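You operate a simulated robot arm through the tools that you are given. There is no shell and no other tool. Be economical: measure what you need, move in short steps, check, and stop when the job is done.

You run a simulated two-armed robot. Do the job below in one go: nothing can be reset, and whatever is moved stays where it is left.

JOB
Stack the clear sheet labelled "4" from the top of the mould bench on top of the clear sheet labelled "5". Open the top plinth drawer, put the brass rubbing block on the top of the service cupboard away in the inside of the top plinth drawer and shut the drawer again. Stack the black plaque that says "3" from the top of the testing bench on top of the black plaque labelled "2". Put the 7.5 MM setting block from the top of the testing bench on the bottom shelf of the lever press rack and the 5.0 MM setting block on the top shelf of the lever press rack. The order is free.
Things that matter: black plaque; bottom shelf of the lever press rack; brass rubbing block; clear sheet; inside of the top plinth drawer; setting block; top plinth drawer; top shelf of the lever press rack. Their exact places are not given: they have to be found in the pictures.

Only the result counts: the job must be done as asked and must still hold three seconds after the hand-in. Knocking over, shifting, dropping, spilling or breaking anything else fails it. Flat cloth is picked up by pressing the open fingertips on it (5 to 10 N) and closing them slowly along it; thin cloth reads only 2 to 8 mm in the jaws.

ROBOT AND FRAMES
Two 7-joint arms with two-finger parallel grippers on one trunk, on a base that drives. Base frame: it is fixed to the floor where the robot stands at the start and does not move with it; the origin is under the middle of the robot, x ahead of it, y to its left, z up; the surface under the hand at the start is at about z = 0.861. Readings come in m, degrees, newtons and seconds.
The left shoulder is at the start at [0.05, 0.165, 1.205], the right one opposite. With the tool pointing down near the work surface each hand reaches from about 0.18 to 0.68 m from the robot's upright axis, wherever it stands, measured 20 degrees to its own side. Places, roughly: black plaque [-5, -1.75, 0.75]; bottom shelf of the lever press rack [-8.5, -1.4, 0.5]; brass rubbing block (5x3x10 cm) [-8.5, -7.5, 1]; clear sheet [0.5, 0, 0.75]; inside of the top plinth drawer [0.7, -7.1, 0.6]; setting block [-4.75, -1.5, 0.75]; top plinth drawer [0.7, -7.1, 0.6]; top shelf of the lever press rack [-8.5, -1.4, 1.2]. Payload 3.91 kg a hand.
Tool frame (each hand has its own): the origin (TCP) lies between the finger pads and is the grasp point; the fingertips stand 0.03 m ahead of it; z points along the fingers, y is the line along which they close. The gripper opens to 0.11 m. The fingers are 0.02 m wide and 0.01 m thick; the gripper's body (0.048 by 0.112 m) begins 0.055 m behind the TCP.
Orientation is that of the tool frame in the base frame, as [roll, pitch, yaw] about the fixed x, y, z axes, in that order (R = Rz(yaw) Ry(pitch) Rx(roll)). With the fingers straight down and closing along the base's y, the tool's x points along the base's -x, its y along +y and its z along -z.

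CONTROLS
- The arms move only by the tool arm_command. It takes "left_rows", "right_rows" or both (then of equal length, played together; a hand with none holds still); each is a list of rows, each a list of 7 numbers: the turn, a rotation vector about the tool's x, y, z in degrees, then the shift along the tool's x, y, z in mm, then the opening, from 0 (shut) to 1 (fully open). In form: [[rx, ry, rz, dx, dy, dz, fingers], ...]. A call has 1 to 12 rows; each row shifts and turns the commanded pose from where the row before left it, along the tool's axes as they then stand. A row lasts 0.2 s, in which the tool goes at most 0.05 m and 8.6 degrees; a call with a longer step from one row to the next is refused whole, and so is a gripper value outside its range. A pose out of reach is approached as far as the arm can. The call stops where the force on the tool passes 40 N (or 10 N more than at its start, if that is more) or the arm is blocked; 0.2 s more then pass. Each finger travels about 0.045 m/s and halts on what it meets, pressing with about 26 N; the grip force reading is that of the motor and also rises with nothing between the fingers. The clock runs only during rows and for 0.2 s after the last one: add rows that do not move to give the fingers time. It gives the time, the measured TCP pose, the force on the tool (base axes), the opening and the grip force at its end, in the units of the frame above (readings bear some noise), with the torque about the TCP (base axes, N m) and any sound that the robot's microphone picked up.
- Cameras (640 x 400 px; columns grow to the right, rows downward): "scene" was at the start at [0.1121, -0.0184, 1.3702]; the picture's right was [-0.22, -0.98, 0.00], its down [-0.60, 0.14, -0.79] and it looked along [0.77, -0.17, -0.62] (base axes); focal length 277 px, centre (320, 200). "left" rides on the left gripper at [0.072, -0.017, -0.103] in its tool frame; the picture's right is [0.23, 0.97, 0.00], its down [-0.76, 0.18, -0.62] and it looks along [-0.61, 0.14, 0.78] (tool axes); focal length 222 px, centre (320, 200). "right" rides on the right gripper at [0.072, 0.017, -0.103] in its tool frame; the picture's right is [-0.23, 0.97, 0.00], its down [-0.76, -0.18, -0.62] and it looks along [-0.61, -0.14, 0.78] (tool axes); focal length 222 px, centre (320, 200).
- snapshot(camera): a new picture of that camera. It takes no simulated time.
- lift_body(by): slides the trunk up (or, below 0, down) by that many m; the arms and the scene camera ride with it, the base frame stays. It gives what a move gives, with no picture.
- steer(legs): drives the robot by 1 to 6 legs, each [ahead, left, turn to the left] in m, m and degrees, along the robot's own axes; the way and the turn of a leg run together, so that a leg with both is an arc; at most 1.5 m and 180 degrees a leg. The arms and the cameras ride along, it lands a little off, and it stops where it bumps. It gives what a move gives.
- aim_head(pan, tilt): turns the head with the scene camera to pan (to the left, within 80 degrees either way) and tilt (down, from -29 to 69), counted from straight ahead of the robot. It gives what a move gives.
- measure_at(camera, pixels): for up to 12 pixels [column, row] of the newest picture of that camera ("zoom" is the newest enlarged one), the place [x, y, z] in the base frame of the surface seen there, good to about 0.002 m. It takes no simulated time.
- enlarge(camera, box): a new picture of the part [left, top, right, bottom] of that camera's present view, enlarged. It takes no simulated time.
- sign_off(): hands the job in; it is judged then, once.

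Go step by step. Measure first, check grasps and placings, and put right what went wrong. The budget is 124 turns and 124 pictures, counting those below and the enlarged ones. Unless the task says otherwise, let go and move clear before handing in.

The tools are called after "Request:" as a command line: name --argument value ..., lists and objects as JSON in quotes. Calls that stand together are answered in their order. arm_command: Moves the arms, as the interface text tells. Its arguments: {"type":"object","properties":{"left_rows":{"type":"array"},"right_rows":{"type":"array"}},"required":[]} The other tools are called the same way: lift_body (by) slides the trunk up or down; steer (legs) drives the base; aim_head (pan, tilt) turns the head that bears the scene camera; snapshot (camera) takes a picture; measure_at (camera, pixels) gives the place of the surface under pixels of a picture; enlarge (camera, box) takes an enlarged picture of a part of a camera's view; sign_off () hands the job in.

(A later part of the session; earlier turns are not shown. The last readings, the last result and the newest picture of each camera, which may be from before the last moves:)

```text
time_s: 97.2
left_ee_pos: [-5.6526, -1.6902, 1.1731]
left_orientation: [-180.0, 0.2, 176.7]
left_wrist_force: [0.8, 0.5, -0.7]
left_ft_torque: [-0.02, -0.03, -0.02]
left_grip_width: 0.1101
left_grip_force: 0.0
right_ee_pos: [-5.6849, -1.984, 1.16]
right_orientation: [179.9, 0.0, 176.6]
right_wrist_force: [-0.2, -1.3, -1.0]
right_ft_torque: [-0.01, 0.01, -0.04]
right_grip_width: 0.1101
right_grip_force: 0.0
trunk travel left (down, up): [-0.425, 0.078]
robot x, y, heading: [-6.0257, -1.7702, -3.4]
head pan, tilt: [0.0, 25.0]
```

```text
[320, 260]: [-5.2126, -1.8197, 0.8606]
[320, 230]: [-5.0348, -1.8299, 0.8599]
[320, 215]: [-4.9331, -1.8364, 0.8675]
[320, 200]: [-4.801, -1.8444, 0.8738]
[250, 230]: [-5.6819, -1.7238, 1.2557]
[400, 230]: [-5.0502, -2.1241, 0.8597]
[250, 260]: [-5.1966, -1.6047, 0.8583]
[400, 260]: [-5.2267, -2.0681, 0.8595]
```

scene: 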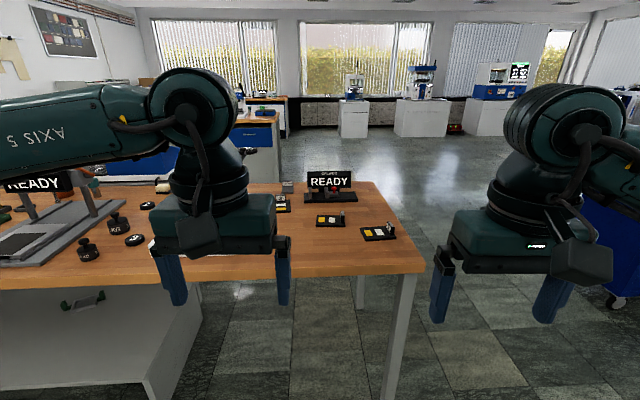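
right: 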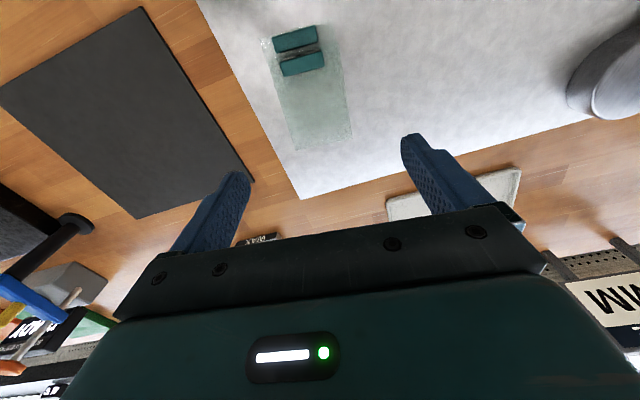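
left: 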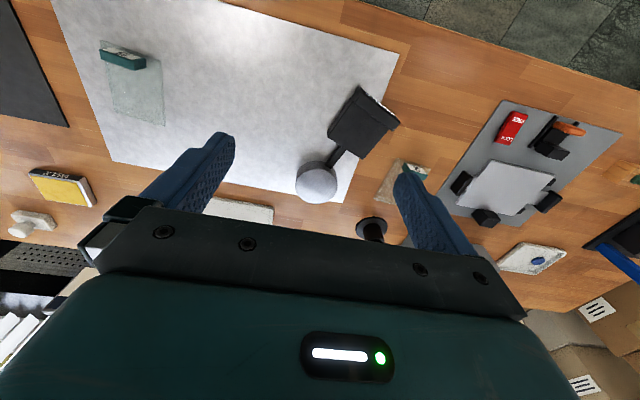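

Good: the front side, plaques near (283,203), (330,220), (380,233). I move closer and look down.

Request:
steer --legs '[[0.33, 0.1, 3.4]]'

Request:
aim_head --pan 0 --tilt 40

Request:
snapshot --camera "scene"

Request:
snapshot --camera "left"

Request:
snapshot --camera "right"

```text
time_s: 99.4
left_ee_pos: [-5.3247, -1.5773, 1.1729]
left_orientation: [-180.0, 0.0, -179.7]
left_wrist_force: [-0.1, -0.4, -0.1]
left_ft_torque: [-0.03, 0.01, 0.05]
left_grip_width: 0.1099
left_grip_force: 0.1
right_ee_pos: [-5.3385, -1.8741, 1.1595]
right_orientation: [180.0, -0.1, -179.8]
right_wrist_force: [0.2, -0.1, 0.2]
right_ft_torque: [-0.01, 0.04, 0.03]
right_grip_width: 0.1102
right_grip_force: 0.0
trunk travel left (down, up): [-0.425, 0.078]
robot x, y, heading: [-5.6922, -1.6803, 0.1]
head pan, tilt: [0.0, 25.0]
```

```text
time_s: 100.2
left_ee_pos: [-5.3246, -1.5773, 1.1734]
left_orientation: [-180.0, 0.1, -179.6]
left_wrist_force: [1.0, -0.5, -0.4]
left_ft_torque: [-0.02, 0.01, -0.01]
left_grip_width: 0.1099
left_grip_force: 0.0
right_ee_pos: [-5.3393, -1.8726, 1.1614]
right_orientation: [-180.0, 0.0, -179.8]
right_wrist_force: [-0.4, 0.5, 0.1]
right_ft_torque: [0.0, 0.02, 0.01]
right_grip_width: 0.1099
right_grip_force: 0.1
trunk travel left (down, up): [-0.425, 0.078]
robot x, y, heading: [-5.6914, -1.6816, 0.2]
head pan, tilt: [0.0, 40.0]
```

```text
91 pictures are left
```

scene: 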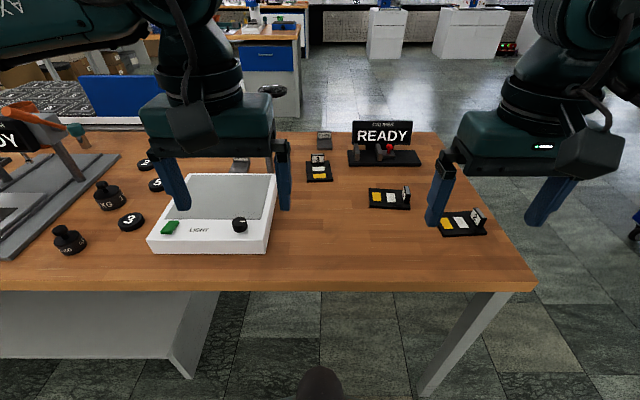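

```text
90 pictures are left
```

left: 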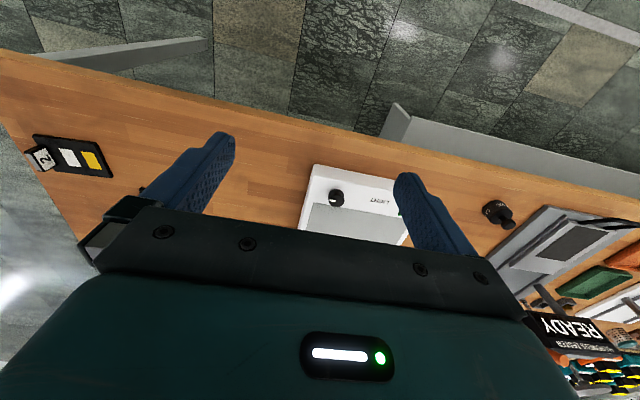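

```text
89 pictures are left
```

right: 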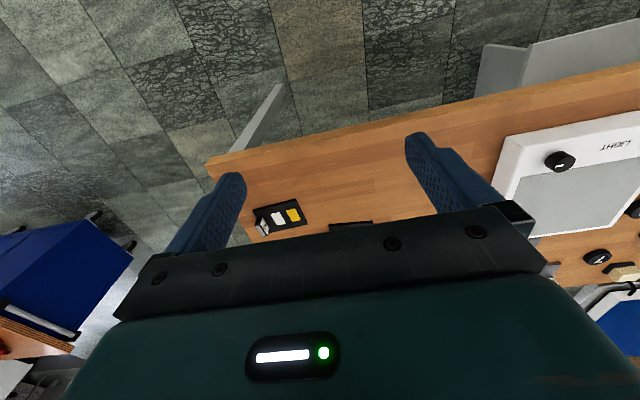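

Request:
enlarge --camera "scene" --box '[350, 150, 510, 250]'

Request:
enlarge --camera "scene" --box '[220, 110, 380, 210]'

Request:
measure_at --camera "scene" --pixels '[[320, 170], [390, 198], [407, 195], [465, 225], [478, 218], [319, 156], [325, 138], [239, 164]]'

```text
4.00 times, centred on (430, 200) of scene
```

zoom: 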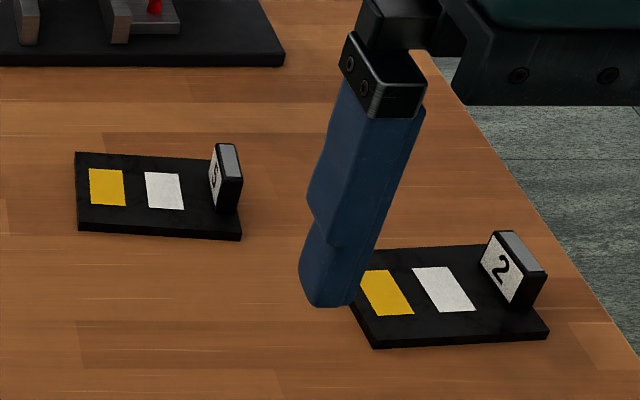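

```text
4.00 times, centred on (300, 160) of scene
```

zoom: 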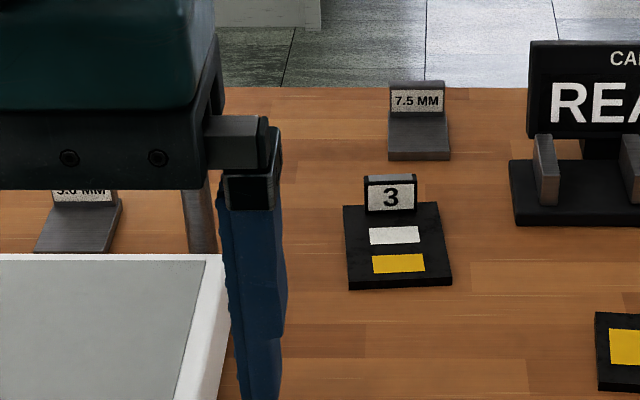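

```text
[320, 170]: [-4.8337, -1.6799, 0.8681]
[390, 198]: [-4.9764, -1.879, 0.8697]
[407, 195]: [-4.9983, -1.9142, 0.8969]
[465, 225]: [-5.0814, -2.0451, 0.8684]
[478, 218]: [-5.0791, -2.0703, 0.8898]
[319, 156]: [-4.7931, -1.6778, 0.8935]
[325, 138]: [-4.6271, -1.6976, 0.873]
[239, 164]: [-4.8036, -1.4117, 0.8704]
```

Plaque 3 is at (-4.83,-1.68) with label on its far end; plaque 2 at (-5.08,-2.05) with label on its -y end; blocks 7.5 at (-4.63,-1.70) and 5.0 at (-4.80,-1.41) lie by the rear edge. I edge closer to reach plaque 3 with the right hand, raising both hands' clearance by staying high.

Request:
steer --legs '[[0.13, 0.13, 0]]'

Request:
enlarge --camera "scene" --box '[300, 130, 500, 255]'

Request:
snapshot --camera "scene"

```text
time_s: 102.0
left_ee_pos: [-5.1992, -1.4466, 1.1723]
left_orientation: [180.0, 0.1, -179.7]
left_wrist_force: [-0.2, 0.2, 0.5]
left_ft_torque: [-0.03, 0.02, -0.01]
left_grip_width: 0.1103
left_grip_force: 0.0
right_ee_pos: [-5.2123, -1.7426, 1.1604]
right_orientation: [179.9, 0.0, -179.8]
right_wrist_force: [-0.4, -0.2, 0.3]
right_ft_torque: [-0.01, 0.04, 0.04]
right_grip_width: 0.1102
right_grip_force: 0.0
trunk travel left (down, up): [-0.425, 0.078]
robot x, y, heading: [-5.5676, -1.5515, 0.3]
head pan, tilt: [0.0, 40.0]
```

```text
3.20 times, centred on (400, 192) of scene
```

zoom: 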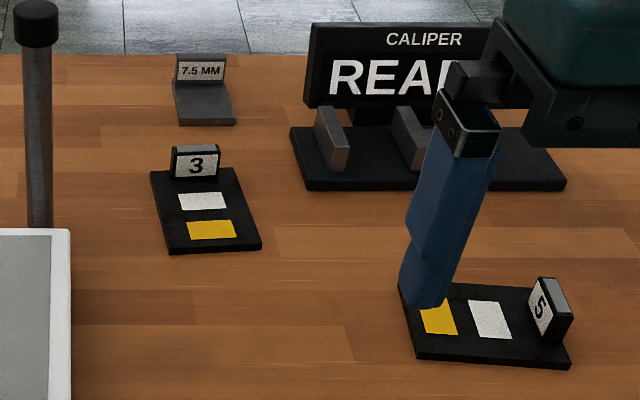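

```text
85 pictures are left
```

scene: 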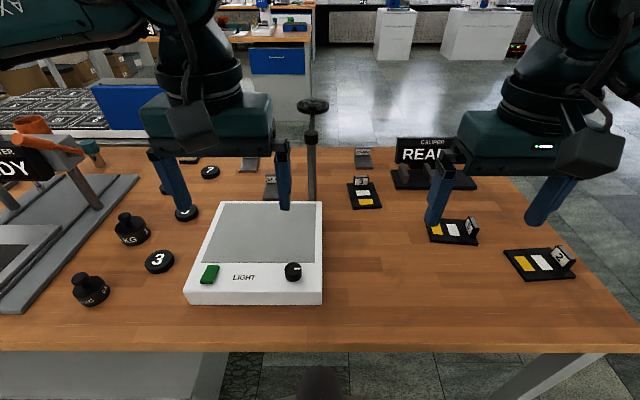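

Middle plaque is "5". I measure plaques, pole, blocks.

Request:
measure_at --camera "scene" --pixels '[[349, 186], [373, 184], [381, 207], [354, 209], [355, 182], [366, 181], [312, 130], [313, 103], [503, 252], [560, 248], [577, 276], [522, 280]]'

Request:
measure_at --camera "scene" --pixels '[[551, 247], [562, 245], [573, 259], [563, 268], [363, 160], [271, 190], [271, 180], [247, 165], [248, 157], [300, 205], [312, 180], [320, 210]]'

Request:
enlarge --camera "scene" --box '[230, 140, 390, 240]'

```text
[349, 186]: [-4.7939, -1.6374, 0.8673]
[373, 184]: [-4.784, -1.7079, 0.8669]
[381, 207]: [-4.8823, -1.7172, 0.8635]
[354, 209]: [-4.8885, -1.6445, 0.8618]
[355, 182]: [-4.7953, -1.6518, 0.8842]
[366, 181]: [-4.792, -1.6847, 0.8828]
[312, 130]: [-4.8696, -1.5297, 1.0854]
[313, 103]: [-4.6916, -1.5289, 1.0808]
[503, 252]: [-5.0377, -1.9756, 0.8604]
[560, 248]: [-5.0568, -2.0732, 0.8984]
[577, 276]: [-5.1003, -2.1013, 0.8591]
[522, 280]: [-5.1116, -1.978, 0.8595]
```

```text
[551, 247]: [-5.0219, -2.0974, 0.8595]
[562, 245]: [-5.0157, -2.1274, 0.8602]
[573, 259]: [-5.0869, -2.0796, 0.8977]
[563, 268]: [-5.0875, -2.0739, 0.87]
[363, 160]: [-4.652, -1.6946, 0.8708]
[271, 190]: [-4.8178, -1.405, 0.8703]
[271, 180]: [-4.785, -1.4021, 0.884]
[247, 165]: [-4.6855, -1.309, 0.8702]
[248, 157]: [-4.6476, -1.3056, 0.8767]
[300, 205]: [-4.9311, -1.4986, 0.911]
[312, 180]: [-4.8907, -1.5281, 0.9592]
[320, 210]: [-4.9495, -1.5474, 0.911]
```

```text
4.00 times, centred on (310, 190) of scene
```

zoom: 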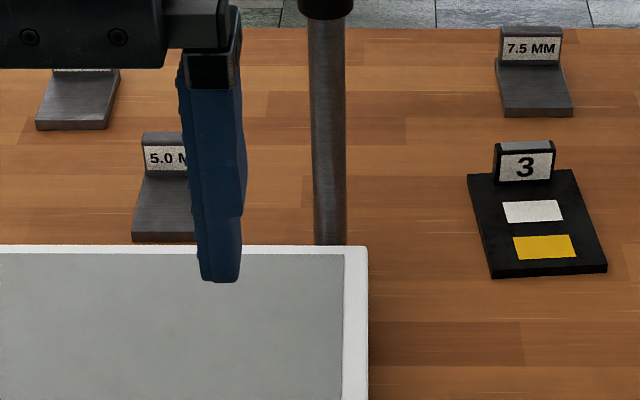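

Plaque 3 centre (-4.837,-1.677), yaw ≈ +5°, 72 mm wide; pole at (-4.88,-1.53) is clear of that. I try reaching above it vertically with the right hand.

Request:
arm_command --right_rows '[[0, 0, 0, -40, 7, 12, 1], [0, 0, 0, -40, 7, 12, 1], [0, 0, 0, -40, 7, 12, 1], [0, 0, 0, -40, 7, 12, 1], [0, 0, 0, -40, 7, 12, 1], [0, 0, 0, -40, 7, 12, 1], [0, 0, 0, -40, 7, 12, 1], [0, 0, 0, -40, 7, 12, 1], [0, 0, 0, -40, 7, 12, 1], [0, 0, -5, 0, 0, 0, 1], [0, 0, 0, 0, 0, 0, 1]]'

Request:
snapshot --camera "right"

```text
time_s: 104.4
left_ee_pos: [-5.1998, -1.4466, 1.1729]
left_orientation: [180.0, 0.1, -179.8]
left_wrist_force: [0.1, 0.5, -0.3]
left_ft_torque: [0.0, 0.0, -0.02]
left_grip_width: 0.1098
left_grip_force: 0.2
right_ee_pos: [-4.9138, -1.6882, 1.0678]
right_orientation: [-179.9, 0.0, -174.7]
right_wrist_force: [-0.3, -0.3, -0.1]
right_ft_torque: [0.01, -0.01, -0.01]
right_grip_width: 0.1098
right_grip_force: 0.1
right hand out of reach, approached as far as the arm can: row 8, 9
trunk travel left (down, up): [-0.425, 0.078]
robot x, y, heading: [-5.5658, -1.5506, 0.4]
head pan, tilt: [0.0, 40.0]
```

```text
83 pictures are left
```

right: 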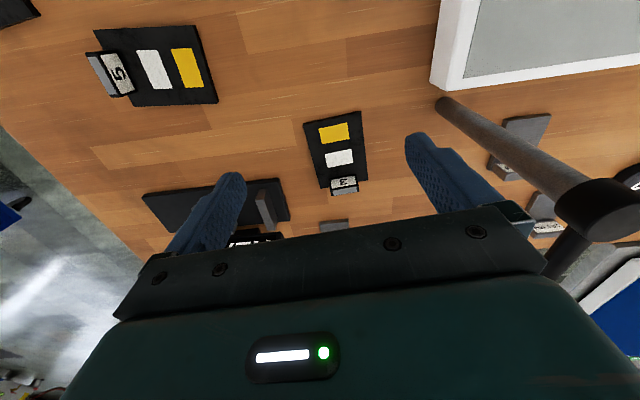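

Vertical reach ends ≈60 mm short. I tilt the fingers 30° forward, which lets the wrist stay back.

Request:
arm_command --right_rows '[[0, -7.5, 0, 0, 0, 0, 1], [0, -7.5, 0, 0, 0, 0, 1], [0, -7.5, 0, 0, 0, 0, 1], [0, -7.5, 0, 0, 0, 0, 1], [0, 0, 0, 0, 0, 0, 1]]'

```text
time_s: 105.6
left_ee_pos: [-5.1989, -1.4465, 1.173]
left_orientation: [-180.0, 0.1, -179.7]
left_wrist_force: [-0.1, 0.0, -1.0]
left_ft_torque: [-0.03, 0.0, 0.0]
left_grip_width: 0.1098
left_grip_force: 0.1
right_ee_pos: [-4.9126, -1.6904, 1.0677]
right_orientation: [180.0, 30.1, -174.9]
right_wrist_force: [0.5, -0.5, -0.1]
right_ft_torque: [-0.01, 0.0, 0.04]
right_grip_width: 0.11
right_grip_force: 0.1
trunk travel left (down, up): [-0.425, 0.078]
robot x, y, heading: [-5.5664, -1.5511, 0.2]
head pan, tilt: [0.0, 40.0]
```

Request:
arm_command --right_rows '[[0, 0, 0, 3.3, 1.8, 35, 1], [0, 0, 0, 3.3, 1.8, 35, 1], [0, 0, 0, 3.3, 1.8, 35, 1], [0, 0, 0, 3.4, 1.9, 35, 1], [0, 0, 0, 0, 0, 0, 1]]'

Request:
snapshot --camera "right"

Request:
enlarge --camera "scene" --box '[280, 130, 440, 230]'

```text
time_s: 106.8
left_ee_pos: [-5.1994, -1.4472, 1.173]
left_orientation: [-180.0, 0.0, -179.7]
left_wrist_force: [0.2, -0.1, 0.3]
left_ft_torque: [0.03, -0.02, -0.03]
left_grip_width: 0.1101
left_grip_force: 0.1
right_ee_pos: [-4.8528, -1.6787, 0.9426]
right_orientation: [-180.0, 30.1, -174.7]
right_wrist_force: [0.0, -0.4, -0.9]
right_ft_torque: [0.02, -0.02, 0.0]
right_grip_width: 0.11
right_grip_force: 0.1
trunk travel left (down, up): [-0.425, 0.078]
robot x, y, heading: [-5.5651, -1.5449, 0.0]
head pan, tilt: [0.0, 40.0]
```

```text
82 pictures are left
```

right: 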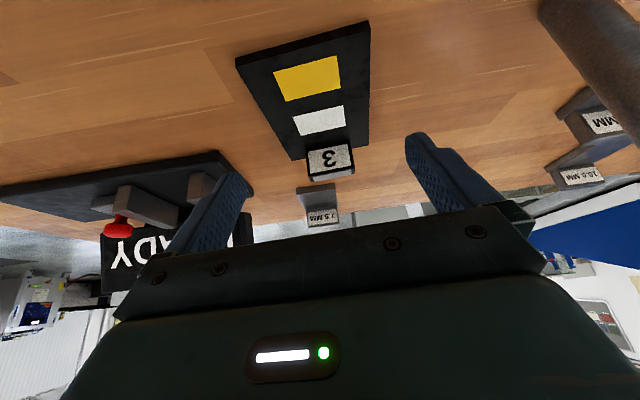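

```text
4.00 times, centred on (360, 180) of scene
```

zoom: 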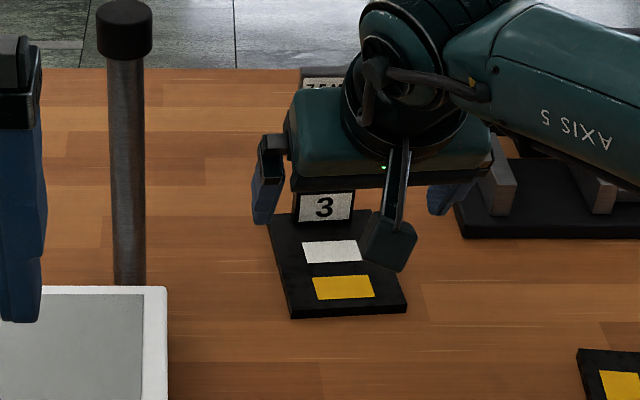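

Plaque 3 lies between the fingers; I narrow the jaws to 0.09 m (caliper base is near on the right) and lower vertically.

Request:
measure_at --camera "scene" --pixels '[[396, 187], [392, 170]]'

Request:
arm_command --right_rows '[[0, 0, 0, 0, 0, 0, 0.84], [0, 0, 0, 12, 0, 20.5, 0.84], [0, 0, 0, 9, 0, 16, 0.84], [0, 0, 0, 0, 0, 0, 0.84]]'

Request:
snapshot --camera "right"

```text
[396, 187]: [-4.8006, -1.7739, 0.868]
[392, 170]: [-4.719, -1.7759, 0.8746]
```

```text
time_s: 107.8
left_ee_pos: [-5.1998, -1.4462, 1.1727]
left_orientation: [-180.0, 0.0, -179.7]
left_wrist_force: [0.4, -0.3, 0.3]
left_ft_torque: [0.02, 0.0, 0.01]
left_grip_width: 0.11
left_grip_force: 0.1
right_ee_pos: [-4.8537, -1.6777, 0.8985]
right_orientation: [180.0, 30.1, -174.8]
right_wrist_force: [0.0, -1.5, 0.3]
right_ft_torque: [0.02, 0.0, 0.02]
right_grip_width: 0.0924
right_grip_force: 0.2
trunk travel left (down, up): [-0.425, 0.078]
robot x, y, heading: [-5.5643, -1.5516, 0.3]
head pan, tilt: [0.0, 40.0]
```

```text
80 pictures are left
```

right: 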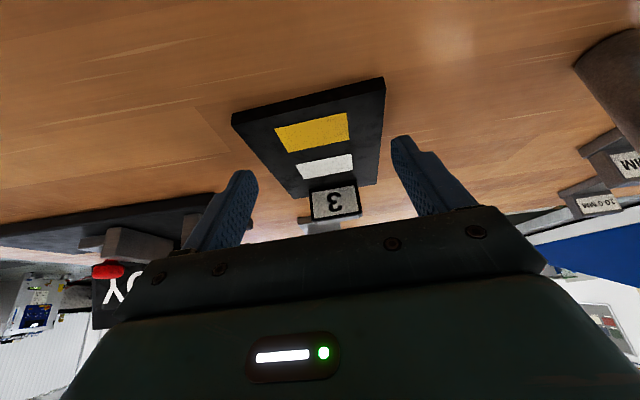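

Request:
arm_command --right_rows '[[0, 0, 0, 2.1, 0, 3.6, 0.84], [0, 0, 0, 0, 0, 0, 0.6], [0, 0, 0, 0, 0, 0, 0.4], [0, 0, 0, 0, 0, 0, 0.4], [0, 0, 0, 0, 0, 0, 0.4]]'

Request:
snapshot --camera "right"

```text
time_s: 109.0
left_ee_pos: [-5.199, -1.4481, 1.1724]
left_orientation: [180.0, 0.1, -179.7]
left_wrist_force: [-0.1, 0.4, 0.1]
left_ft_torque: [0.0, 0.01, -0.01]
left_grip_width: 0.11
left_grip_force: 0.1
right_ee_pos: [-4.8541, -1.6787, 0.8948]
right_orientation: [-179.9, 30.0, -174.7]
right_wrist_force: [-0.2, -0.8, 1.0]
right_ft_torque: [0.0, 0.04, -0.02]
right_grip_width: 0.0794
right_grip_force: 25.8
trunk travel left (down, up): [-0.425, 0.078]
robot x, y, heading: [-5.5678, -1.5518, 0.0]
head pan, tilt: [0.0, 40.0]
```

```text
79 pictures are left
```

right: 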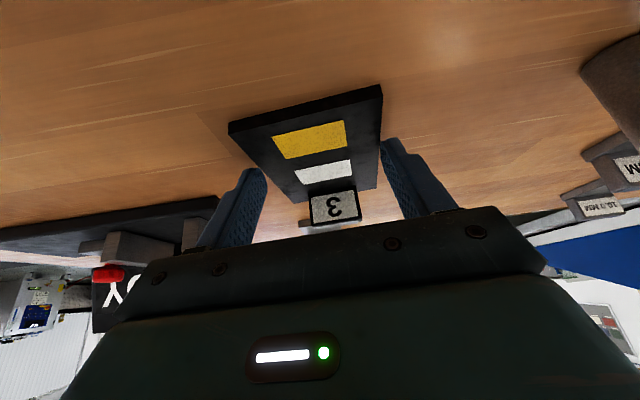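

Gripped (79 mm). I lift 80 mm and draw it back 0.16 m, then look at plaque 2.

Request:
arm_command --right_rows '[[0, 0, 0, -20, 0, -34.6, 0.4], [0, 0, 0, -20, 0, -34.6, 0.4], [0, 0, 0, 34.6, 0, -20, 0.4], [0, 0, 0, 34.6, 0, -20, 0.4], [0, 0, 0, 34.6, 0, -20, 0.4], [0, 0, 0, 34.6, 0, -20, 0.4], [0, 0, 0, 0, 0, 0, 0.4]]'

Request:
aim_head --pan -30 --tilt 45

Request:
snapshot --camera "right"

Request:
snapshot --camera "scene"

```text
time_s: 110.6
left_ee_pos: [-5.1998, -1.4477, 1.1713]
left_orientation: [-179.9, 0.1, -179.6]
left_wrist_force: [-0.5, -0.4, 0.8]
left_ft_torque: [0.01, -0.01, 0.04]
left_grip_width: 0.11
left_grip_force: 0.0
right_ee_pos: [-5.0162, -1.6917, 0.9721]
right_orientation: [180.0, 30.0, -174.9]
right_wrist_force: [-1.1, 0.2, 0.1]
right_ft_torque: [0.02, 0.05, -0.01]
right_grip_width: 0.0791
right_grip_force: 26.6
trunk travel left (down, up): [-0.425, 0.078]
robot x, y, heading: [-5.5687, -1.5514, 0.1]
head pan, tilt: [0.0, 40.0]
```

```text
time_s: 111.5
left_ee_pos: [-5.2, -1.4466, 1.1735]
left_orientation: [-180.0, 0.1, -179.7]
left_wrist_force: [0.3, -0.3, 0.1]
left_ft_torque: [0.03, -0.03, -0.01]
left_grip_width: 0.1099
left_grip_force: 0.1
right_ee_pos: [-5.0154, -1.692, 0.9722]
right_orientation: [180.0, 29.9, -174.8]
right_wrist_force: [-0.4, 0.0, -1.8]
right_ft_torque: [0.01, 0.01, -0.01]
right_grip_width: 0.0792
right_grip_force: 25.5
trunk travel left (down, up): [-0.425, 0.078]
robot x, y, heading: [-5.5668, -1.5544, 0.5]
head pan, tilt: [-30.0, 45.0]
```

```text
78 pictures are left
```

right: 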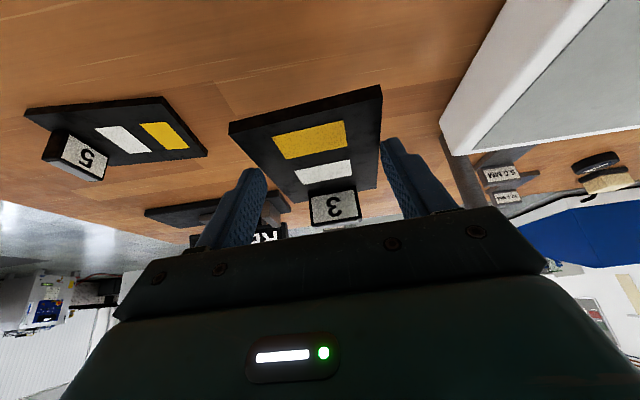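

```text
77 pictures are left
```

scene: 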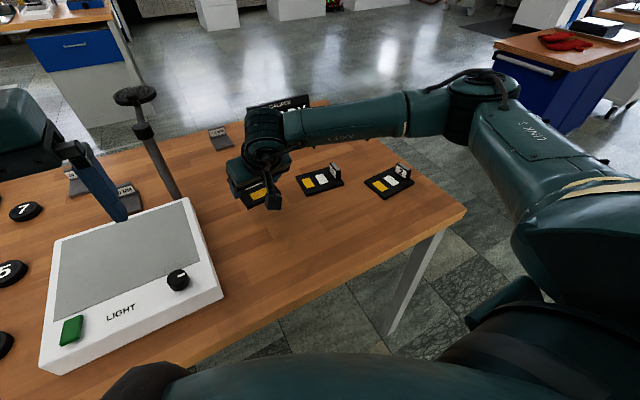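

Held well. I zoom on plaque 2 and measure corners.

Request:
enlarge --camera "scene" --box '[290, 155, 420, 236]'

Request:
enlarge --camera "scene" --box '[360, 160, 420, 197]'

Request:
measure_at --camera "zoom" --pixels '[[60, 230], [370, 50], [540, 250], [230, 390], [300, 220], [370, 20], [480, 60], [545, 130], [440, 130], [400, 120], [460, 40], [380, 260]]'

```text
4.92 times, centred on (355, 196) of scene
```

zoom: 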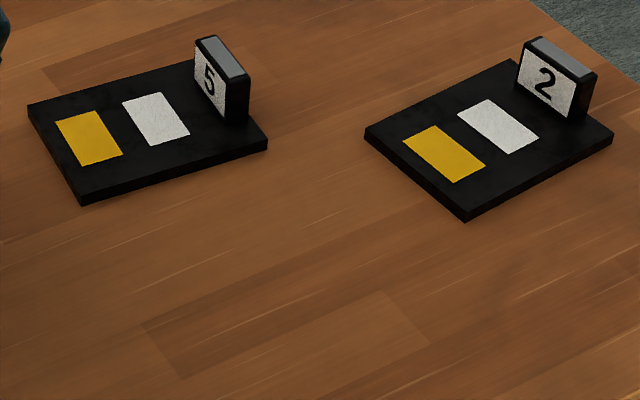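

```text
10.67 times, centred on (390, 178) of scene
```

zoom: 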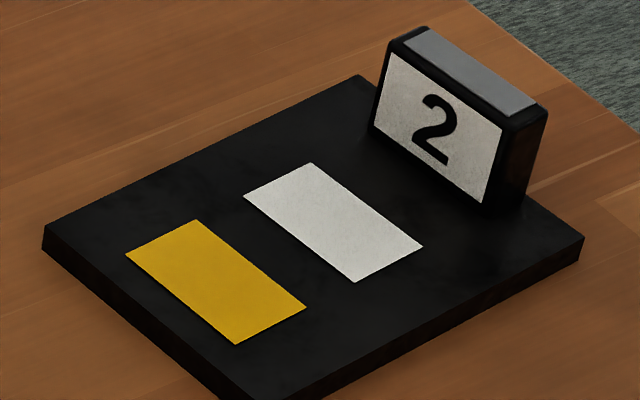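

```text
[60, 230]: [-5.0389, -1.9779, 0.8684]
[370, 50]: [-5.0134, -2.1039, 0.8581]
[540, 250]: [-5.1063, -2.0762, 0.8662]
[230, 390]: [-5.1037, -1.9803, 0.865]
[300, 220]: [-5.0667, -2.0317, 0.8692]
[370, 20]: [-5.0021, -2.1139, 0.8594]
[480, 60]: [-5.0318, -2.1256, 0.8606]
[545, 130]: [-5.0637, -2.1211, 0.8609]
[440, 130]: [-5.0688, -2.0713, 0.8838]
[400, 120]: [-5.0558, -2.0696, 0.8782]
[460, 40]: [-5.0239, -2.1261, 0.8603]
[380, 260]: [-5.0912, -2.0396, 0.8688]
```

Plaque 2 centre ≈ (-5.071,-2.031), label heading ≈ -88°. I rotate the held plaque -93° about the vertical, keeping the tilt.

Request:
arm_command --right_rows '[[4.23, 0, 7.32, 0, 0, 0, 0.4], [4.23, 0, 7.32, 0, 0, 0, 0.4], [4.23, 0, 7.32, 0, 0, 0, 0.4], [4.23, 0, 7.32, 0, 0, 0, 0.4], [4.23, 0, 7.32, 0, 0, 0, 0.4], [4.23, 0, 7.32, 0, 0, 0, 0.4], [4.23, 0, 7.32, 0, 0, 0, 0.4], [4.23, 0, 7.32, 0, 0, 0, 0.4], [4.23, 0, 7.32, 0, 0, 0, 0.4], [4.23, 0, 7.32, 0, 0, 0, 0.4], [4.23, 0, 7.32, 0, 0, 0, 0.4], [0, 0, 0, 0, 0, 0, 0.4]]'

Request:
snapshot --camera "scene"

```text
time_s: 114.1
left_ee_pos: [-5.2, -1.447, 1.1717]
left_orientation: [179.9, 0.1, -179.7]
left_wrist_force: [-0.3, 0.1, 0.5]
left_ft_torque: [0.0, -0.03, -0.02]
left_grip_width: 0.1096
left_grip_force: 0.0
right_ee_pos: [-5.0146, -1.6915, 0.9732]
right_orientation: [180.0, 30.0, 92.1]
right_wrist_force: [0.0, 0.5, -1.3]
right_ft_torque: [0.06, -0.03, -0.02]
right_grip_width: 0.0792
right_grip_force: 26.0
trunk travel left (down, up): [-0.425, 0.078]
robot x, y, heading: [-5.5645, -1.5498, 0.0]
head pan, tilt: [-30.0, 45.0]
```

```text
74 pictures are left
```

scene: 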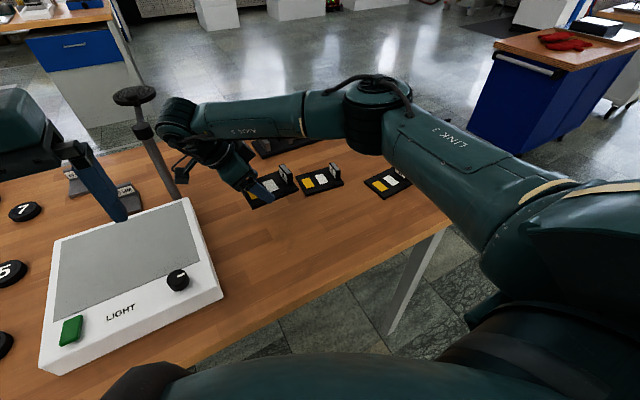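

Rotation worked (heading -88°). I carry it over plaque 2.

Request:
arm_command --right_rows '[[0, 0, 0, -31.7, -8.5, 18.3, 0.4], [0, 0, 0, -31.7, -8.5, 18.3, 0.4], [0, 0, 0, -31.7, -8.5, 18.3, 0.4], [0, 0, 0, -31.7, -8.5, 18.3, 0.4], [0, 0, 0, -31.7, -8.5, 18.3, 0.4], [0, 0, 0, -31.7, -8.5, 18.3, 0.4], [0, 0, 0, -31.7, -8.5, 18.3, 0.4], [0, 0, 0, -31.7, -8.5, 18.3, 0.4], [0, 0, 0, 0, 0, 0, 0.4]]'

Request:
enlarge --camera "scene" --box '[320, 120, 448, 200]'

Request:
snapshot --camera "right"

```text
time_s: 116.1
left_ee_pos: [-5.1998, -1.4469, 1.1729]
left_orientation: [180.0, 0.1, -179.7]
left_wrist_force: [-0.3, -0.1, 0.5]
left_ft_torque: [-0.02, -0.01, -0.01]
left_grip_width: 0.1102
left_grip_force: 0.1
right_ee_pos: [-5.0729, -1.9849, 0.9725]
right_orientation: [180.0, 30.1, 92.2]
right_wrist_force: [0.0, 0.0, -1.3]
right_ft_torque: [0.03, 0.0, 0.01]
right_grip_width: 0.0793
right_grip_force: 26.8
trunk travel left (down, up): [-0.425, 0.078]
robot x, y, heading: [-5.5666, -1.5486, 0.0]
head pan, tilt: [-30.0, 45.0]
```

```text
5.00 times, centred on (384, 160) of scene
```

zoom: 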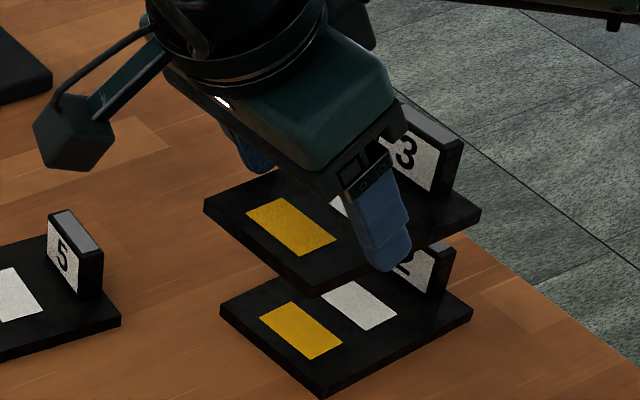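

```text
72 pictures are left
```

right: 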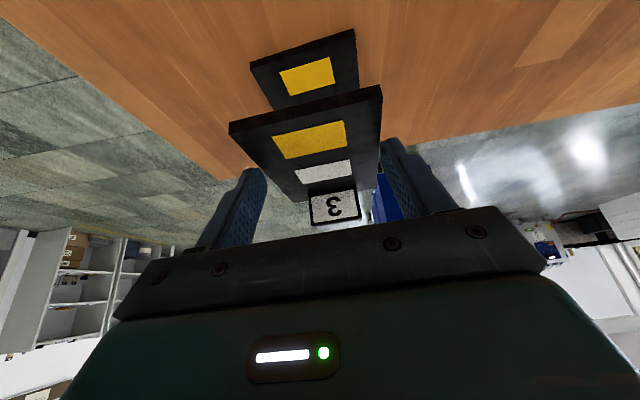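

Request:
measure_at --camera "zoom" --pixels '[[213, 206], [312, 280], [470, 212], [408, 152], [428, 170], [230, 310], [318, 385], [465, 312], [425, 272], [300, 250]]'

```text
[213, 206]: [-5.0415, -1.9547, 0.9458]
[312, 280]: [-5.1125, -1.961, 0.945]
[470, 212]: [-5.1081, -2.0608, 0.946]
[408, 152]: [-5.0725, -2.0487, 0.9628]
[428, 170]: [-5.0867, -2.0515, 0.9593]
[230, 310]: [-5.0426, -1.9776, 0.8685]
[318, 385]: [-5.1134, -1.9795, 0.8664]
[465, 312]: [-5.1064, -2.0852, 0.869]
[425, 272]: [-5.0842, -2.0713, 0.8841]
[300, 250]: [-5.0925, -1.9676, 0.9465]
```

Aligned: shift 21 mm along the axis, ~5 mm gap to label 2. I lower 62 mm.

Request:
arm_command --right_rows '[[0, 0, 0, 1.3, 0, -0.7, 0.4], [0, 0, 0, 11, 0, 19, 0.4], [0, 0, 0, 11, 0, 19, 0.4], [0, 0, 0, 9, 0, 15.7, 0.4], [0, 0, 0, 0, 0, 0, 0.4]]'

Request:
enlarge --camera "scene" --box '[320, 130, 448, 210]'

```text
time_s: 117.3
left_ee_pos: [-5.1988, -1.4471, 1.1722]
left_orientation: [180.0, 0.0, -179.7]
left_wrist_force: [-0.2, 0.5, -0.2]
left_ft_torque: [0.0, 0.02, 0.01]
left_grip_width: 0.1099
left_grip_force: 0.1
right_ee_pos: [-5.0709, -1.986, 0.9142]
right_orientation: [180.0, 30.1, 92.1]
right_wrist_force: [0.6, -0.4, -0.8]
right_ft_torque: [-0.01, 0.0, 0.02]
right_grip_width: 0.0788
right_grip_force: 26.0
trunk travel left (down, up): [-0.425, 0.078]
robot x, y, heading: [-5.5657, -1.5541, 0.2]
head pan, tilt: [-30.0, 45.0]
```

```text
5.00 times, centred on (384, 170) of scene
```

zoom: 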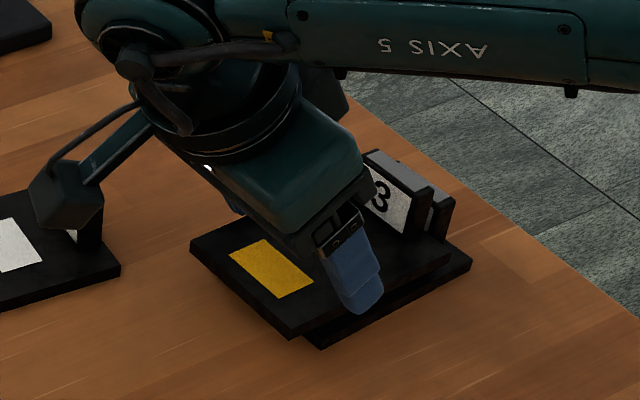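

Bottom ≈ 11 mm above plaque 2; continuing down gently (camera clears label 5 by ~4 cm).

Request:
arm_command --right_rows '[[0, 0, 0, 2.5, 0, 4.33, 0.4], [0, 0, 0, 2, 0, 3.46, 0.4], [0, 0, 0, 0.5, 0, 0.87, 0.4], [0, 0, 0, 0.5, 0, 0.87, 0.4], [0, 0, 0, 0, 0, 0, 0.4]]'

```text
time_s: 118.5
left_ee_pos: [-5.2012, -1.4463, 1.172]
left_orientation: [-179.9, 0.1, -179.7]
left_wrist_force: [0.0, -0.6, 0.1]
left_ft_torque: [0.02, 0.01, 0.0]
left_grip_width: 0.1099
left_grip_force: 0.0
right_ee_pos: [-5.072, -1.9871, 0.9036]
right_orientation: [179.8, 30.0, 92.0]
right_wrist_force: [-0.8, -2.4, 11.9]
right_ft_torque: [-0.51, 0.28, -0.03]
right_grip_width: 0.0792
right_grip_force: 26.5
trunk travel left (down, up): [-0.425, 0.078]
robot x, y, heading: [-5.5633, -1.5511, 0.3]
head pan, tilt: [-30.0, 45.0]
```

Contact (12 N). I release and rise vertically.

Request:
arm_command --right_rows '[[0, 0, 0, -0.3, 0, -0.5, 0.4], [0, 0, 0, 0, 0, 0, 0.8], [0, 0, 0, 0, 0, 0, 0.9], [0, 0, 0, 0, 0, 0, 0.9], [0, 0, 0, -10, 0, -17.3, 0.9], [0, 0, 0, -20, 0, -34.6, 0.9], [0, 0, 0, -20, 0, -34.6, 0.9], [0, 0, 0, -20, 0, -34.6, 0.9], [0, 0, 0, -20, 0, -34.6, 0.9]]'

Request:
enlarge --camera "scene" --box '[320, 130, 448, 210]'

```text
time_s: 120.5
left_ee_pos: [-5.1997, -1.4472, 1.1734]
left_orientation: [180.0, 0.1, -179.7]
left_wrist_force: [0.1, 0.0, -0.4]
left_ft_torque: [-0.01, 0.0, 0.01]
left_grip_width: 0.11
left_grip_force: 0.0
right_ee_pos: [-5.0709, -1.988, 1.0829]
right_orientation: [-179.8, 30.0, 92.3]
right_wrist_force: [0.1, -0.2, 0.3]
right_ft_torque: [0.01, 0.01, -0.01]
right_grip_width: 0.099
right_grip_force: 0.1
trunk travel left (down, up): [-0.425, 0.078]
robot x, y, heading: [-5.5676, -1.5513, 0.0]
head pan, tilt: [-30.0, 45.0]
```

```text
5.00 times, centred on (384, 170) of scene
```

zoom: 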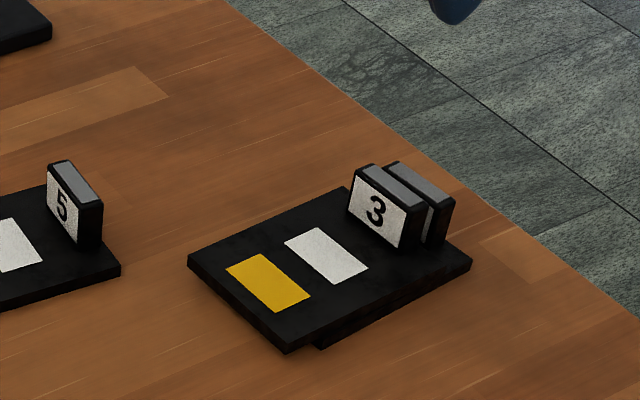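

Plaque 3 sits on plaque 2. I bring the right hand back to neutral.

Request:
arm_command --right_rows '[[-4.23, 0, -7.32, 0, 0, 0, 1], [-4.23, 0, -7.32, 0, 0, 0, 1], [-4.23, 0, -7.32, 0, 0, 0, 1], [-4.23, 0, -7.32, 0, 0, 0, 1], [-4.23, 0, -7.32, 0, 0, 0, 1], [-4.23, 0, -7.32, 0, 0, 0, 1], [-4.23, 0, -7.32, 0, 0, 0, 1], [-4.23, 0, -7.32, 0, 0, 0, 1], [-4.23, 0, -7.32, 0, 0, 0, 1], [-4.23, 0, -7.32, 0, 0, 0, 1], [-1.75, 0, -3.0, 0, 0, 0, 1]]'

Request:
arm_command --right_rows '[[0, 7.5, 0, 0, 20, 0, 1], [0, 7.5, 0, 0, 20, -20, 1], [0, 7.5, 0, 0, 20, -20, 1], [0, 7.5, 0, 0, 20, -20, 1], [0, 0, 0, 40, 20, -15, 1], [0, 0, 0, 40, 20, 0, 1], [0, 0, 0, 40, 20, 0, 1], [0, 0, 0, 20, 20, 0, 1]]'

Request:
steer --legs '[[-0.4, 0, 0], [0, -1.25, 0], [0, 0, -90], [0, 1.5, 0], [0, 0.35, 0], [0, 0, -90]]'

Request:
aim_head --pan -20 --tilt 25

Request:
snapshot --camera "scene"

```text
time_s: 122.9
left_ee_pos: [-5.1989, -1.446, 1.1733]
left_orientation: [180.0, 0.1, -179.7]
left_wrist_force: [0.4, 0.3, -0.6]
left_ft_torque: [-0.01, 0.02, 0.01]
left_grip_width: 0.1099
left_grip_force: 0.1
right_ee_pos: [-5.0716, -1.9872, 1.0814]
right_orientation: [179.9, 30.1, -179.7]
right_wrist_force: [0.1, 0.2, -0.3]
right_ft_torque: [0.02, -0.03, -0.02]
right_grip_width: 0.1098
right_grip_force: 0.0
trunk travel left (down, up): [-0.425, 0.078]
robot x, y, heading: [-5.5667, -1.5504, 0.4]
head pan, tilt: [-30.0, 45.0]
```

```text
time_s: 124.7
left_ee_pos: [-5.1995, -1.4466, 1.1725]
left_orientation: [-180.0, 0.1, -179.6]
left_wrist_force: [-1.1, 0.1, -0.1]
left_ft_torque: [-0.05, 0.01, -0.02]
left_grip_width: 0.1101
left_grip_force: 0.0
right_ee_pos: [-5.2274, -1.8266, 1.1521]
right_orientation: [-180.0, 0.0, -179.8]
right_wrist_force: [0.1, 0.2, 0.0]
right_ft_torque: [-0.02, -0.01, 0.01]
right_grip_width: 0.1101
right_grip_force: 0.1
trunk travel left (down, up): [-0.425, 0.078]
robot x, y, heading: [-5.5638, -1.5513, 0.0]
head pan, tilt: [-30.0, 45.0]
```

```text
time_s: 161.4
left_ee_pos: [-4.5282, -2.8766, 1.1732]
left_orientation: [-179.9, 0.1, -1.6]
left_wrist_force: [0.6, -0.2, 0.5]
left_ft_torque: [-0.04, 0.03, 0.0]
left_grip_width: 0.1098
left_grip_force: 0.1
right_ee_pos: [-4.487, -2.4974, 1.1523]
right_orientation: [179.9, 0.0, -1.6]
right_wrist_force: [1.0, 0.3, -0.3]
right_ft_torque: [-0.01, 0.0, 0.0]
right_grip_width: 0.11
right_grip_force: 0.1
trunk travel left (down, up): [-0.425, 0.078]
robot x, y, heading: [-4.1588, -2.7869, 178.5]
head pan, tilt: [-30.0, 45.0]
```

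```text
time_s: 162.2
left_ee_pos: [-4.5278, -2.8777, 1.1731]
left_orientation: [180.0, 0.0, -1.6]
left_wrist_force: [-1.1, 0.2, 0.4]
left_ft_torque: [0.01, -0.01, -0.03]
left_grip_width: 0.11
left_grip_force: 0.0
right_ee_pos: [-4.487, -2.4976, 1.1533]
right_orientation: [-180.0, 0.0, -1.5]
right_wrist_force: [0.6, 0.4, 0.1]
right_ft_torque: [-0.02, 0.0, -0.02]
right_grip_width: 0.1101
right_grip_force: 0.0
trunk travel left (down, up): [-0.425, 0.078]
robot x, y, heading: [-4.1597, -2.7817, 178.3]
head pan, tilt: [-20.0, 25.0]
```

```text
69 pictures are left
```

scene: 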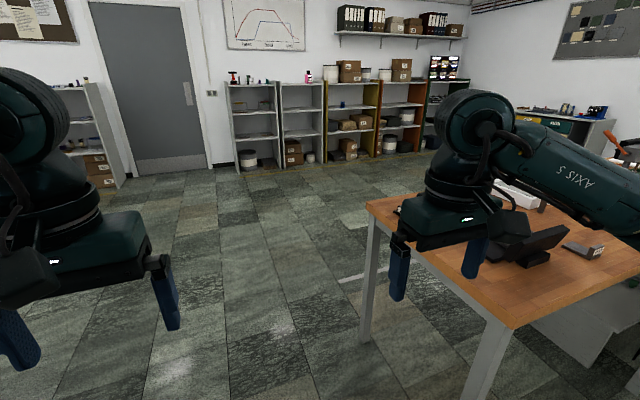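

I check the space behind the bench (toward +y) before strafing.

Request:
measure_at --camera "scene" --pixels '[[509, 322], [600, 285], [575, 250], [590, 250], [632, 240], [370, 205]]'

Request:
aim_head --pan -75 --tilt 30

Request:
snapshot --camera "scene"

Request:
measure_at --camera "scene" --pixels '[[100, 250], [200, 250], [300, 250], [400, 250], [500, 250], [600, 250], [100, 180], [200, 180], [300, 180], [400, 180], [500, 180], [600, 180]]'

```text
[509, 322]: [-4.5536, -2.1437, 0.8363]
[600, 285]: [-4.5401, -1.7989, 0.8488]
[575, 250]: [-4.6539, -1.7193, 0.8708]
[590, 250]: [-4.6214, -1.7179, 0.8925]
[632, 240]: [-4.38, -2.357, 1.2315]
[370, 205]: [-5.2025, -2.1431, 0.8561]
```

```text
time_s: 163.5
left_ee_pos: [-4.5279, -2.8766, 1.1726]
left_orientation: [180.0, 0.1, -1.7]
left_wrist_force: [0.8, 0.4, 0.5]
left_ft_torque: [-0.03, 0.03, -0.01]
left_grip_width: 0.11
left_grip_force: 0.1
right_ee_pos: [-4.4865, -2.4979, 1.1532]
right_orientation: [-180.0, 0.1, -1.7]
right_wrist_force: [0.6, 0.5, -0.5]
right_ft_torque: [-0.03, -0.03, 0.04]
right_grip_width: 0.1099
right_grip_force: 0.1
trunk travel left (down, up): [-0.425, 0.078]
robot x, y, heading: [-4.1575, -2.7875, 178.3]
head pan, tilt: [-75.0, 30.0]
```

```text
68 pictures are left
```

scene: 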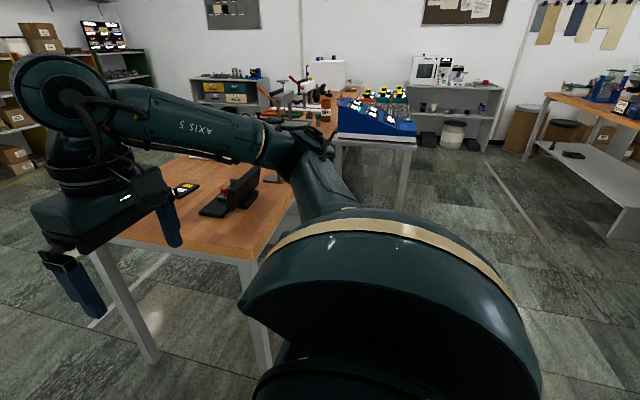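

```text
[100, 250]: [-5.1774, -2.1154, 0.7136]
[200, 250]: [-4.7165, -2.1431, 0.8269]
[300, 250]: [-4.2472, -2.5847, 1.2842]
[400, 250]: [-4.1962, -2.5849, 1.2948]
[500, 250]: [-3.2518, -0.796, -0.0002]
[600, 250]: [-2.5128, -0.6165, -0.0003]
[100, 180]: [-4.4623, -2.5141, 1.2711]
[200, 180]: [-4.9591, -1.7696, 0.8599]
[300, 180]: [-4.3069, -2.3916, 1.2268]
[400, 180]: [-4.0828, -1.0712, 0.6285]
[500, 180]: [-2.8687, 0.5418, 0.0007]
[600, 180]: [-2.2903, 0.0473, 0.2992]
```

Table leg ahead at (-4.08,-1.07) leaves room. I strafe right 1.13 m to y≈-1.65.

Request:
steer --legs '[[0, -1.13, 1.6]]'

Request:
aim_head --pan 0 --tilt 45

Request:
snapshot --camera "scene"

Request:
snapshot --camera "right"

Request:
snapshot --camera "left"

```text
time_s: 173.5
left_ee_pos: [-4.5179, -1.7818, 1.1727]
left_orientation: [180.0, 0.0, 1.3]
left_wrist_force: [-0.2, -0.7, -0.4]
left_ft_torque: [0.01, -0.01, -0.02]
left_grip_width: 0.1101
left_grip_force: 0.1
right_ee_pos: [-4.4972, -1.401, 1.1528]
right_orientation: [180.0, 0.1, 1.1]
right_wrist_force: [-0.1, -0.4, 0.0]
right_ft_torque: [-0.01, -0.01, -0.01]
right_grip_width: 0.11
right_grip_force: 0.0
trunk travel left (down, up): [-0.425, 0.078]
robot x, y, heading: [-4.1501, -1.6704, -178.7]
head pan, tilt: [-75.0, 30.0]
```

```text
time_s: 175.0
left_ee_pos: [-4.5177, -1.7809, 1.1727]
left_orientation: [180.0, 0.1, 1.2]
left_wrist_force: [-0.3, -0.1, 0.9]
left_ft_torque: [0.01, 0.01, 0.01]
left_grip_width: 0.1101
left_grip_force: 0.1
right_ee_pos: [-4.497, -1.4014, 1.1524]
right_orientation: [180.0, 0.0, 1.2]
right_wrist_force: [0.0, 0.7, 0.2]
right_ft_torque: [0.01, -0.02, 0.02]
right_grip_width: 0.1101
right_grip_force: 0.0
trunk travel left (down, up): [-0.425, 0.078]
robot x, y, heading: [-4.1569, -1.6697, -179.1]
head pan, tilt: [0.0, 45.0]
```

```text
67 pictures are left
```

scene: 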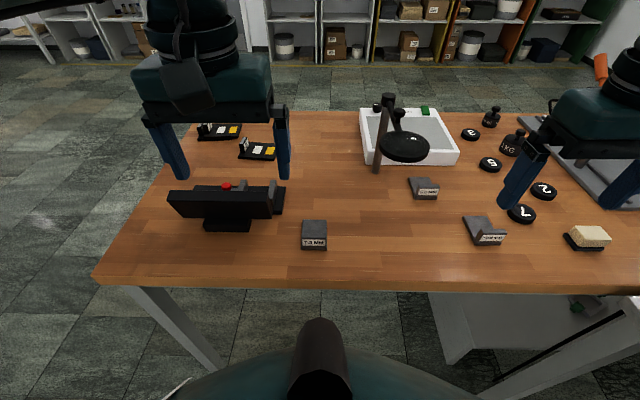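

```text
66 pictures are left
```

right: 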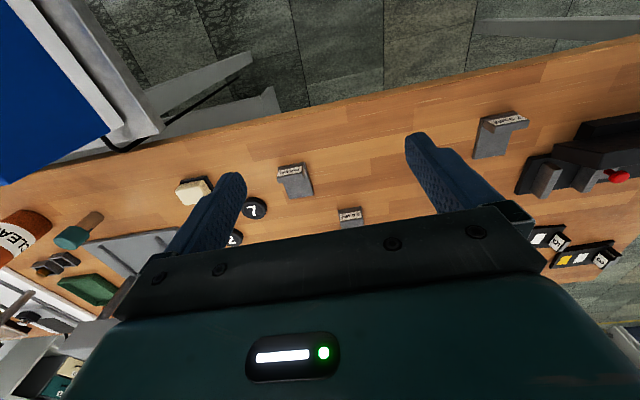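

```text
65 pictures are left
```

left: 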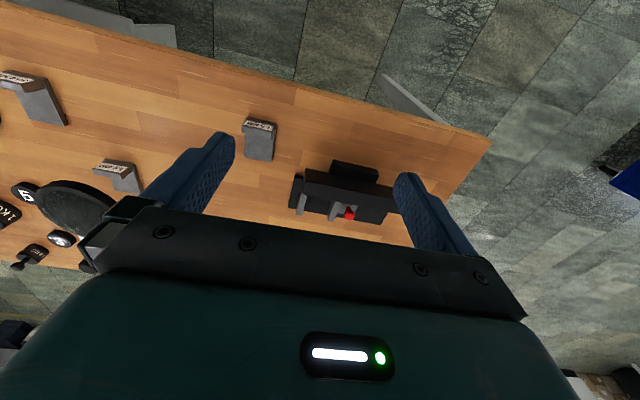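

Blocks at scene (314,235)=7.5, (424,188) and (485,230). I zoom for labels and measure.

Request:
enlarge --camera "scene" --box '[290, 205, 346, 260]'

Request:
measure_at --camera "scene" --pixels '[[302, 224], [326, 224], [301, 236], [326, 236], [314, 230], [314, 242], [313, 222]]'

Request:
enlarge --camera "scene" --box '[395, 165, 515, 250]'

Request:
measure_at --camera "zoom" --pixels '[[75, 72], [200, 68], [235, 130], [110, 142], [230, 175], [120, 180], [150, 100], [170, 155], [170, 133], [405, 270], [520, 265], [480, 380]]'

```text
7.27 times, centred on (318, 232) of scene
```

zoom: 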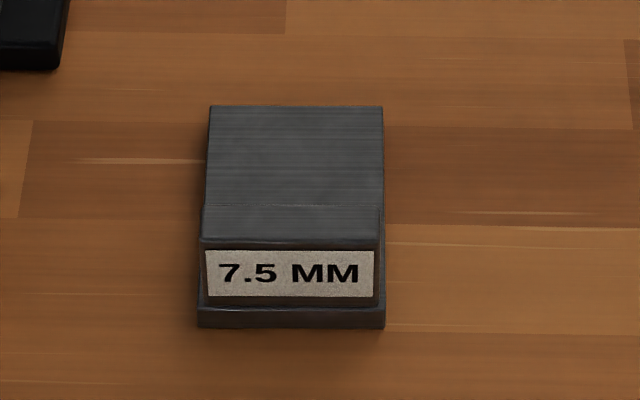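

```text
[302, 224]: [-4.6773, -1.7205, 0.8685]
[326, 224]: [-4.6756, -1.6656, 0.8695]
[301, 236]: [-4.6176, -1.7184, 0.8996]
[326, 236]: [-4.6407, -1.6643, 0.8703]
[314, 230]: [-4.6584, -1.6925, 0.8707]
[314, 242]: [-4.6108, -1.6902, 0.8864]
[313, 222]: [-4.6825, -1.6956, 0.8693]
```

```text
4.71 times, centred on (455, 208) of scene
```

zoom: 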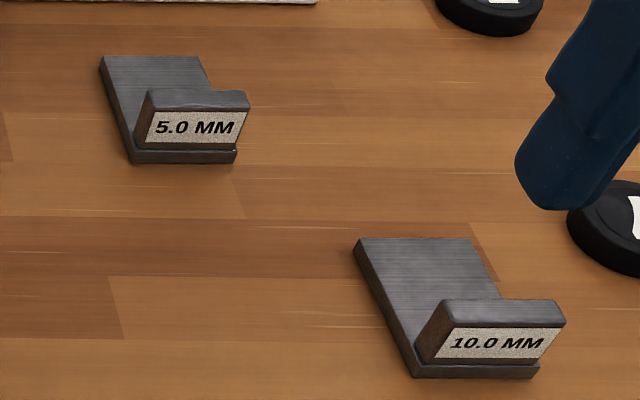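

```text
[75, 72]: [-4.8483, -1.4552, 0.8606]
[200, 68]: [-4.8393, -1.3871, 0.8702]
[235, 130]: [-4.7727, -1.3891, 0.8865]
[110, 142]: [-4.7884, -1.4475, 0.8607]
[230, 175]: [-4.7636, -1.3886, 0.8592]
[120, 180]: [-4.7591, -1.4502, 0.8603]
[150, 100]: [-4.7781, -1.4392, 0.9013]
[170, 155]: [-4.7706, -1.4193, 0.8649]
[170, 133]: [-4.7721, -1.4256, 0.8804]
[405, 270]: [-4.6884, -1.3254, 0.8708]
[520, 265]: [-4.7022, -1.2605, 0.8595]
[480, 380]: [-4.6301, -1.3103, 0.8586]
```

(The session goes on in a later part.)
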